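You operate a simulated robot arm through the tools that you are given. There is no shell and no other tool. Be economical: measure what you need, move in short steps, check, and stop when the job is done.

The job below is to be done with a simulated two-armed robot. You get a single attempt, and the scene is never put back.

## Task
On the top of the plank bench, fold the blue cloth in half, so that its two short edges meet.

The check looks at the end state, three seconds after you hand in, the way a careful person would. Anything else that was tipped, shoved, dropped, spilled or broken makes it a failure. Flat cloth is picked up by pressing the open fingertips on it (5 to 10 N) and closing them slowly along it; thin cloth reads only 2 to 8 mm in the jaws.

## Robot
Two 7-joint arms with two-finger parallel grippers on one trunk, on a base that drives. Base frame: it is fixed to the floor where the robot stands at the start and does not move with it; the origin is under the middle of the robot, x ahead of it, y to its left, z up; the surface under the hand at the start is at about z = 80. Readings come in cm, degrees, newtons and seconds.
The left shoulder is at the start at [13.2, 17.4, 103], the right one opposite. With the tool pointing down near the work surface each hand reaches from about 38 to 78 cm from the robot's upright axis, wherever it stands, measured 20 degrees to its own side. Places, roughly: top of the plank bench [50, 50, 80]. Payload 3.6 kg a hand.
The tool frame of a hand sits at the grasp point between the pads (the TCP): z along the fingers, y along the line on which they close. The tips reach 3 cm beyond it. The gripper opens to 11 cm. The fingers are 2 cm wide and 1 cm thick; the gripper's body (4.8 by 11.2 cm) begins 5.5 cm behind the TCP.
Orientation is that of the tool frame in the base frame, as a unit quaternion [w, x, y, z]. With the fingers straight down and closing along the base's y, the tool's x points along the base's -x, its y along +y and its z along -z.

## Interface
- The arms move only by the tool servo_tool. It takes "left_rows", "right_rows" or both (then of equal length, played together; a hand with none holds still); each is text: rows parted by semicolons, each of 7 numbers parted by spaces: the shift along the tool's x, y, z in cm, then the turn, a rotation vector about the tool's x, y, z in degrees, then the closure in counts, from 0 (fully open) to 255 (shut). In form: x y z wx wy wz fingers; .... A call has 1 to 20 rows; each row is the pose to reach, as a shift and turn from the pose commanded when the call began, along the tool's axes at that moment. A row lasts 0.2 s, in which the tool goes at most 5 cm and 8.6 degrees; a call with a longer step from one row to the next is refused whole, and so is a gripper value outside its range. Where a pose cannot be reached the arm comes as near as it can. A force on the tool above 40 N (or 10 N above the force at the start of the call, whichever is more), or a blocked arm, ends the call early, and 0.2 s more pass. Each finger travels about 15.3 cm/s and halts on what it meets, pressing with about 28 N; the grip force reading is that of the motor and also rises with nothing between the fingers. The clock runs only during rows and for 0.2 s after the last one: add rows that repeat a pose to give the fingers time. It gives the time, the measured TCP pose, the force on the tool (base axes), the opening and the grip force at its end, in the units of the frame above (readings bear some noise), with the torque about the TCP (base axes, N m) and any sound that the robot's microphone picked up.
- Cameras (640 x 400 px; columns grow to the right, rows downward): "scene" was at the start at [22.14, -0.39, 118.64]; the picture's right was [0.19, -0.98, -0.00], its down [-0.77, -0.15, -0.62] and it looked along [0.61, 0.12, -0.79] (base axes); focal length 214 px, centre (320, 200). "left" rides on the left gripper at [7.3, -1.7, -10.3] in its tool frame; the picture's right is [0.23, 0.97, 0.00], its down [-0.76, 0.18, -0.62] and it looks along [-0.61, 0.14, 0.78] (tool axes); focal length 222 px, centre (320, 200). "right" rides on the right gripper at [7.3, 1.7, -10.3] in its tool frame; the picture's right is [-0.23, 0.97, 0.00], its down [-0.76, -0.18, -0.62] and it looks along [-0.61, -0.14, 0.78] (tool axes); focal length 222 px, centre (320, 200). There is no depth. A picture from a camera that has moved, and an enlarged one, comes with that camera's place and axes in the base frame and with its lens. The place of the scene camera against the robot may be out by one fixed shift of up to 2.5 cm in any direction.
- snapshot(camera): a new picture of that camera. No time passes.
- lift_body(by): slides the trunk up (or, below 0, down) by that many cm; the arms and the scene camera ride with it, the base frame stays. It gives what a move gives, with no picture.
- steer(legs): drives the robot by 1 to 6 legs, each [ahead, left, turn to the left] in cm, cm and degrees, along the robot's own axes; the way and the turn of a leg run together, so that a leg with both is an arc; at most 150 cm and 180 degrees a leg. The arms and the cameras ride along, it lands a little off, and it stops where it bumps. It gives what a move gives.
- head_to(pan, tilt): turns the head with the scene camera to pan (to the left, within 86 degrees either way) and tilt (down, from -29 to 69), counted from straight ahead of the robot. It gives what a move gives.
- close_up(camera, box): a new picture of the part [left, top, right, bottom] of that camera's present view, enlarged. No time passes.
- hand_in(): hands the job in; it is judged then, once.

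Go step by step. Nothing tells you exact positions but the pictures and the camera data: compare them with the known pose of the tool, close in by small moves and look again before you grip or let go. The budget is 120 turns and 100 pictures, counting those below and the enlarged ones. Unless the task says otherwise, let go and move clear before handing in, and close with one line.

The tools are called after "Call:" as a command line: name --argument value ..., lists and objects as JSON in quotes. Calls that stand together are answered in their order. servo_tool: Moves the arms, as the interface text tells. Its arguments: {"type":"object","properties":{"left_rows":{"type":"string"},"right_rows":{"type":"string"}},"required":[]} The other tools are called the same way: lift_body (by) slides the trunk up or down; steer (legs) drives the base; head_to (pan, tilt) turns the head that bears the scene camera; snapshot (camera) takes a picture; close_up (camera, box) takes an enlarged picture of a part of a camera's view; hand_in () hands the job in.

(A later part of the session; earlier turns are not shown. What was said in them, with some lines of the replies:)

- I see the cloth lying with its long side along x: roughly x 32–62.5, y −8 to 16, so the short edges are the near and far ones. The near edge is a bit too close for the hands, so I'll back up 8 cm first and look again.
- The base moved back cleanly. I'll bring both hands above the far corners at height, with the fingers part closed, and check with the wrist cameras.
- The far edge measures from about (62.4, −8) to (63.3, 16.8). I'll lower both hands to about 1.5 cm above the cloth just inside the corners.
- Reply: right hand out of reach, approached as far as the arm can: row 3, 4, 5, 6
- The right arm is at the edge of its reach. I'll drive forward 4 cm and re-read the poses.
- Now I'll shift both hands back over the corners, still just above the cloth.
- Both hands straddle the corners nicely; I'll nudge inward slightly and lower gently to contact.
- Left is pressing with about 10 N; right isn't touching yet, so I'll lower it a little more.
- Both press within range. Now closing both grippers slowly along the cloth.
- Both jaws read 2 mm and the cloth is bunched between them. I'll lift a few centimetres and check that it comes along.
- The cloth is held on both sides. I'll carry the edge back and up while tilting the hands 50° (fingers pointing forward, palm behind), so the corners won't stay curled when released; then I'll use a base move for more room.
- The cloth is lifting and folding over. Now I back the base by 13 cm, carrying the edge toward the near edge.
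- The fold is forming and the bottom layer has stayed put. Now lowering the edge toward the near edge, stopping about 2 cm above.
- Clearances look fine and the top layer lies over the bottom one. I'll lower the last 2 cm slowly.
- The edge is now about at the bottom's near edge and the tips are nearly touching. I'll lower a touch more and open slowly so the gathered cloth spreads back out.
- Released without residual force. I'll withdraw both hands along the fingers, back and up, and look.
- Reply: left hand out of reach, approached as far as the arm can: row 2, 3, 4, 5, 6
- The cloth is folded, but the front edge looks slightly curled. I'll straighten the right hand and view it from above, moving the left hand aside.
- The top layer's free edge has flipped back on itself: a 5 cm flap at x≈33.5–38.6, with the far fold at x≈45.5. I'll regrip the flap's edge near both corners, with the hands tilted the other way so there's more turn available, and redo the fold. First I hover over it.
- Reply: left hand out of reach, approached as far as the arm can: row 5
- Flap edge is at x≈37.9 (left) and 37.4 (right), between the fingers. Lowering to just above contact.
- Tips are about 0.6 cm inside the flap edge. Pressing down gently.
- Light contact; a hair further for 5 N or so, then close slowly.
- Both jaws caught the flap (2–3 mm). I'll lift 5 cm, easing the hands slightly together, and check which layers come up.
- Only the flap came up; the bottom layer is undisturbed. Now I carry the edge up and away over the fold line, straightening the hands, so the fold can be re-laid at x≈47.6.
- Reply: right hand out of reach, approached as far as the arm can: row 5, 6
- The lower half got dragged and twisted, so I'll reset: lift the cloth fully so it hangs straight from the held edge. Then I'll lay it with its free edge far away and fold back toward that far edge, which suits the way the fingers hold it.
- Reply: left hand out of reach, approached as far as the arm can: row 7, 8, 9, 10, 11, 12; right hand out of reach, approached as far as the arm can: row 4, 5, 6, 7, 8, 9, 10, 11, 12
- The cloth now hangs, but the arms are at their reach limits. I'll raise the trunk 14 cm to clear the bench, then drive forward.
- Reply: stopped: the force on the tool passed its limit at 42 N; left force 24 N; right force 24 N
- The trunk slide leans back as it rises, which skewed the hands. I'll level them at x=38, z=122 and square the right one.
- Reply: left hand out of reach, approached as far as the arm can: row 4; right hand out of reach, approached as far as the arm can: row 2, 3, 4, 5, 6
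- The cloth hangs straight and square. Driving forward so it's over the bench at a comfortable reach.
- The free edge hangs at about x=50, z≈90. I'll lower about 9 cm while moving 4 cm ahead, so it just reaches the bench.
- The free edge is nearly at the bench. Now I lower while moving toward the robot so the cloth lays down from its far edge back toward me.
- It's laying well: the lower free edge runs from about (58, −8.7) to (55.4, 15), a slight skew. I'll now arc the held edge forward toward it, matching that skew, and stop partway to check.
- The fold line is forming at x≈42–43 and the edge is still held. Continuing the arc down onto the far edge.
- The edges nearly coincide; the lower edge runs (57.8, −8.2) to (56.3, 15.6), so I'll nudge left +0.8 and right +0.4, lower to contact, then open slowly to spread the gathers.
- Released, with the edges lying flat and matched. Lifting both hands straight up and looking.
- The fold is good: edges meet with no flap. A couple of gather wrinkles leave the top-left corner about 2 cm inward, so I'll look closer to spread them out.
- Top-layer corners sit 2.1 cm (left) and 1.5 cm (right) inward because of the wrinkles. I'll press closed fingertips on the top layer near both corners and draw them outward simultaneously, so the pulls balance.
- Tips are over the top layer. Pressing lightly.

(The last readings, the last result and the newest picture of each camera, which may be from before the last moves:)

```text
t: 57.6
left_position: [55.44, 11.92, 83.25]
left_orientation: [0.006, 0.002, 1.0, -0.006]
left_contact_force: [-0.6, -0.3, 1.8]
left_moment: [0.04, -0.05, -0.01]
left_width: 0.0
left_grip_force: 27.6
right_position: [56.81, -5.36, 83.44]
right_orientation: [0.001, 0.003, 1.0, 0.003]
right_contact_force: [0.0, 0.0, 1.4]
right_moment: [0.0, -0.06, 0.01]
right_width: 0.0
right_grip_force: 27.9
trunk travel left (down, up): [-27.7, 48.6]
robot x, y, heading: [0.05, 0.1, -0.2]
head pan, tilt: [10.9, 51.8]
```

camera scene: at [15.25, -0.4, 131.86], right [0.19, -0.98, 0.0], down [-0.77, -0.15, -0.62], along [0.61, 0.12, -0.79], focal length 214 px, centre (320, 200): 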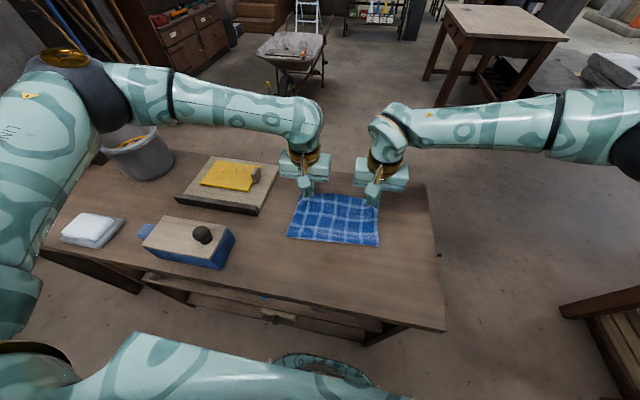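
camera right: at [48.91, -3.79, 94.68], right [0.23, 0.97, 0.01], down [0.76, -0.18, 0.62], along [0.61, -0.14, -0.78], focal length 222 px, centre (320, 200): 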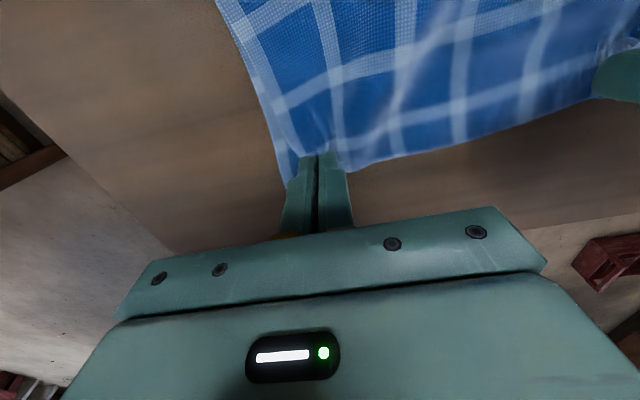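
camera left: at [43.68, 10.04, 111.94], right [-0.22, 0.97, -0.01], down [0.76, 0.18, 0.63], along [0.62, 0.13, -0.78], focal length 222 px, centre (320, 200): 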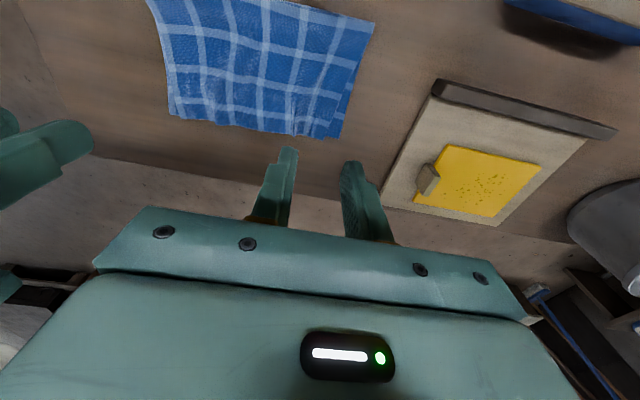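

Light contact on both. Drawing outward slowly with slightly more pressure, left 2 cm and right 1.5 cm.

Call:
servo_tool --left_rows "0 0 0.06 0 0 0 255;0 0.25 0.06 0 0 0 255;0 0.5 0.06 0 0 0 255;0 0.75 0.06 0 0 0 255;0 1 0.06 0 0 0 255;0 1.25 0.06 0 0 0 255;0 1.5 0.06 0 0 0 255;0 1.75 0.06 0 0 0 255;0 2 0.06 0 0 0 255;0 2 0.06 0 0 0 255" --right_rows "0 0 0.06 0 0 0 255;0 -0.2 0.06 0 0 0 255;0 -0.4 0.06 0 0 0 255;0 -0.6 0.06 0 0 0 255;0 -0.8 0.06 0 0 0 255;0 -1 0.06 0 0 0 255;0 -1.2 0.06 0 0 0 255;0 -1.4 0.06 0 0 0 255;0 -1.5 0.06 0 0 0 255;0 -1.5 0.06 0 0 0 255"

Call:
close_up --camera "left" --box '[180, 60, 460, 240]'

Call:
close_up --camera "right" --box '[180, 60, 460, 240]'

```text
t: 59.8
left_position: [55.49, 14.02, 83.27]
left_orientation: [0.006, 0.002, 1.0, -0.006]
left_contact_force: [0.8, -3.8, 7.6]
left_moment: [-0.06, -0.02, 0.03]
left_width: 0.01
left_grip_force: 28.4
right_position: [56.7, -6.92, 83.2]
right_orientation: [0.001, 0.002, 1.0, 0.003]
right_contact_force: [0.4, -0.2, 1.1]
right_moment: [0.01, 0.04, 0.0]
right_width: 0.01
right_grip_force: 28.3
trunk travel left (down, up): [-27.7, 48.6]
robot x, y, heading: [-0.3, 0.12, 0.2]
head pan, tilt: [10.9, 51.8]
```

```text
2.22 times, centred on (320, 150) of left
camera zoom: at [48.12, 12.36, 93.51], right [-0.22, 0.97, -0.01], down [0.75, 0.18, 0.63], along [0.62, 0.13, -0.78], focal length 494 px, centre (320, 311)
```

zoom: 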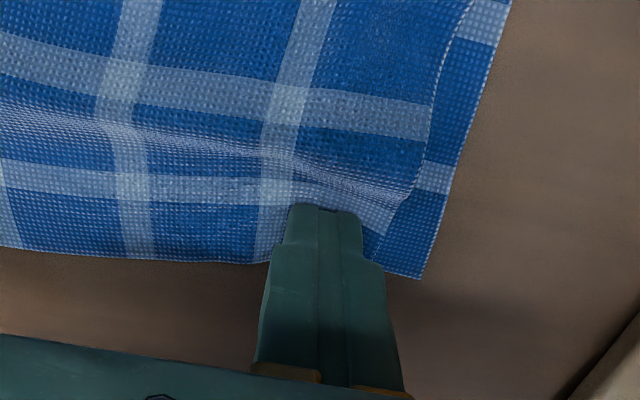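

```text
2.22 times, centred on (320, 150) of right
camera zoom: at [49.5, -5.37, 93.66], right [0.23, 0.97, 0.01], down [0.76, -0.18, 0.62], along [0.61, -0.14, -0.78], focal length 494 px, centre (320, 311)
```

zoom: 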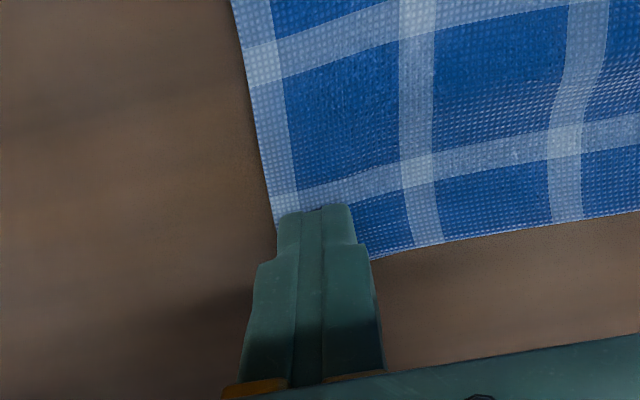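

The wrinkles are drawn out. Lifting clear to inspect.

Call:
servo_tool --left_rows "0 0 -1 0 0 0 255;0 0 -3 0 0 0 255;0 0 -6 0 0 0 255;0 0 -10 0 0 0 255;2 0 -14 0 0 0 255;4 0 -18 0 0 0 255;4 0 -18 0 0 0 255" --right_rows "0 0 -1 0 0 0 255;0 0 -3 0 0 0 255;0 0 -6 0 0 0 255;0 0 -10 0 0 0 255;2 0 -14 0 0 0 255;4 0 -18 0 0 0 255;4 0 -18 0 0 0 255"

Call:
close_up --camera "left" --box '[100, 0, 380, 160]'

Call:
close_up --camera "right" --box '[240, 0, 600, 220]'

Call:
close_up --camera "scene" --box '[250, 140, 430, 260]'

```text
t: 61.4
left_position: [51.14, 14.02, 101.02]
left_orientation: [0.005, 0.002, 1.0, -0.006]
left_contact_force: [-0.1, -0.6, -0.4]
left_moment: [-0.01, 0.0, 0.02]
left_width: 0.0
left_grip_force: 28.4
right_position: [52.89, -6.98, 101.31]
right_orientation: [0.0, 0.003, 1.0, 0.004]
right_contact_force: [0.1, -0.6, -0.7]
right_moment: [0.0, -0.01, 0.01]
right_width: 0.0
right_grip_force: 28.0
trunk travel left (down, up): [-27.7, 48.6]
robot x, y, heading: [0.48, -0.19, -0.3]
head pan, tilt: [10.9, 51.8]
```

```text
2.29 times, centred on (240, 80) of left
camera zoom: at [43.76, 12.5, 111.3], right [-0.22, 0.97, -0.01], down [0.76, 0.18, 0.63], along [0.62, 0.13, -0.78], focal length 508 px, centre (503, 474)
```

zoom: 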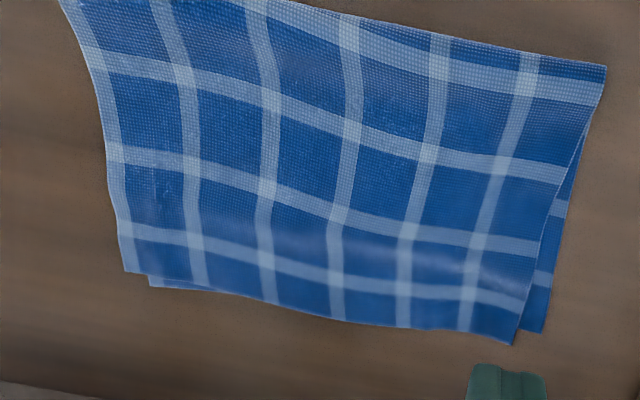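

```text
1.78 times, centred on (420, 110) of right
camera zoom: at [45.61, -5.26, 111.58], right [0.23, 0.97, 0.01], down [0.76, -0.18, 0.62], along [0.61, -0.14, -0.78], focal length 395 px, centre (142, 360)
```

zoom: 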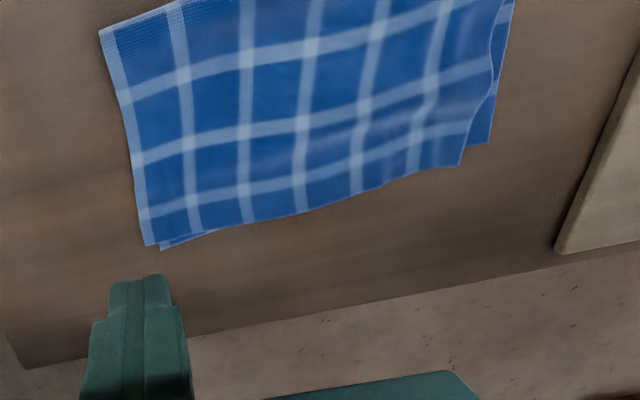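

```text
3.33 times, centred on (340, 200) of scene
camera zoom: at [15.43, -0.41, 131.82], right [0.19, -0.98, 0.0], down [-0.77, -0.15, -0.62], along [0.61, 0.12, -0.79], focal length 715 px, centre (253, 200)
```

zoom: 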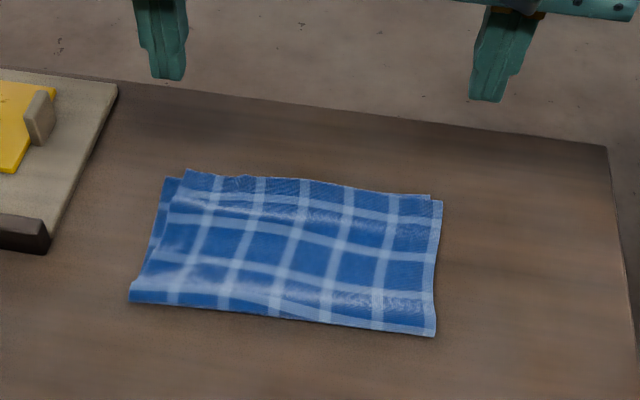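

The edges meet within about a centimetre all round. I'll move the hands aside and take a last look at the whole scene.

Call:
servo_tool --left_rows "2 1 -1 0 0 0 200;4 2 -2 0 0 0 150;6 3 -3 0 0 0 100;8 5 -4 0 0 0 50;8 5 -4 0 0 0 50" --right_rows "2 -2 -1 0 0 0 200;4 -4 -2 0 0 0 150;6 -6 -3 0 0 0 100;8 -9 -4 0 0 0 50;8 -9 -4 0 0 0 50"

Call:
snapshot --camera "scene"

```text
t: 62.6
left_position: [43.35, 19.2, 104.88]
left_orientation: [0.006, 0.002, 1.0, -0.006]
left_contact_force: [-0.4, -0.7, 0.5]
left_moment: [0.02, 0.0, 0.0]
left_width: 8.82
left_grip_force: 0.0
right_position: [44.86, -15.94, 105.3]
right_orientation: [0.0, 0.003, 1.0, 0.003]
right_contact_force: [0.3, -0.6, -0.3]
right_moment: [-0.01, 0.0, -0.02]
right_width: 8.84
right_grip_force: 0.1
trunk travel left (down, up): [-27.7, 48.6]
robot x, y, heading: [0.1, -0.09, -0.3]
head pan, tilt: [10.9, 51.8]
```

```text
25 pictures are left
camera scene: at [15.4, -0.38, 131.83], right [0.19, -0.98, 0.0], down [-0.77, -0.15, -0.62], along [0.61, 0.12, -0.79], focal length 214 px, centre (320, 200)
```

scene: 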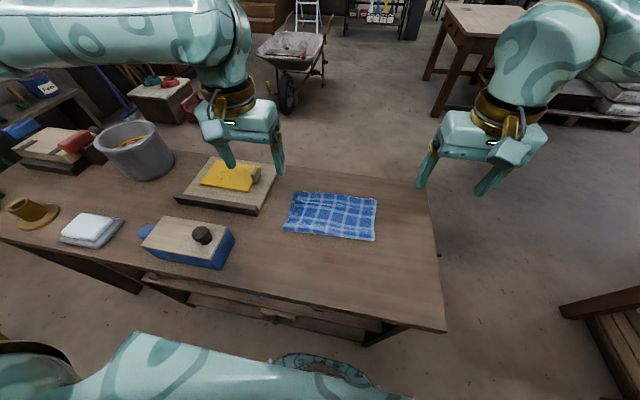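

The cloth lies folded in half flat on the bench, nothing else has moved, and the hands are clear, so I'm handing in.

Call:
hand_in

```text
The job is handed in.
```

The blue cloth is folded in half on the plank bench. Its two short edges meet, with the corners offset sideways by about 1 to 1.5 cm. It lies about 10 to 15 cm to the robot's side of where its far edge first was, and nothing else on the bench appears to have moved.
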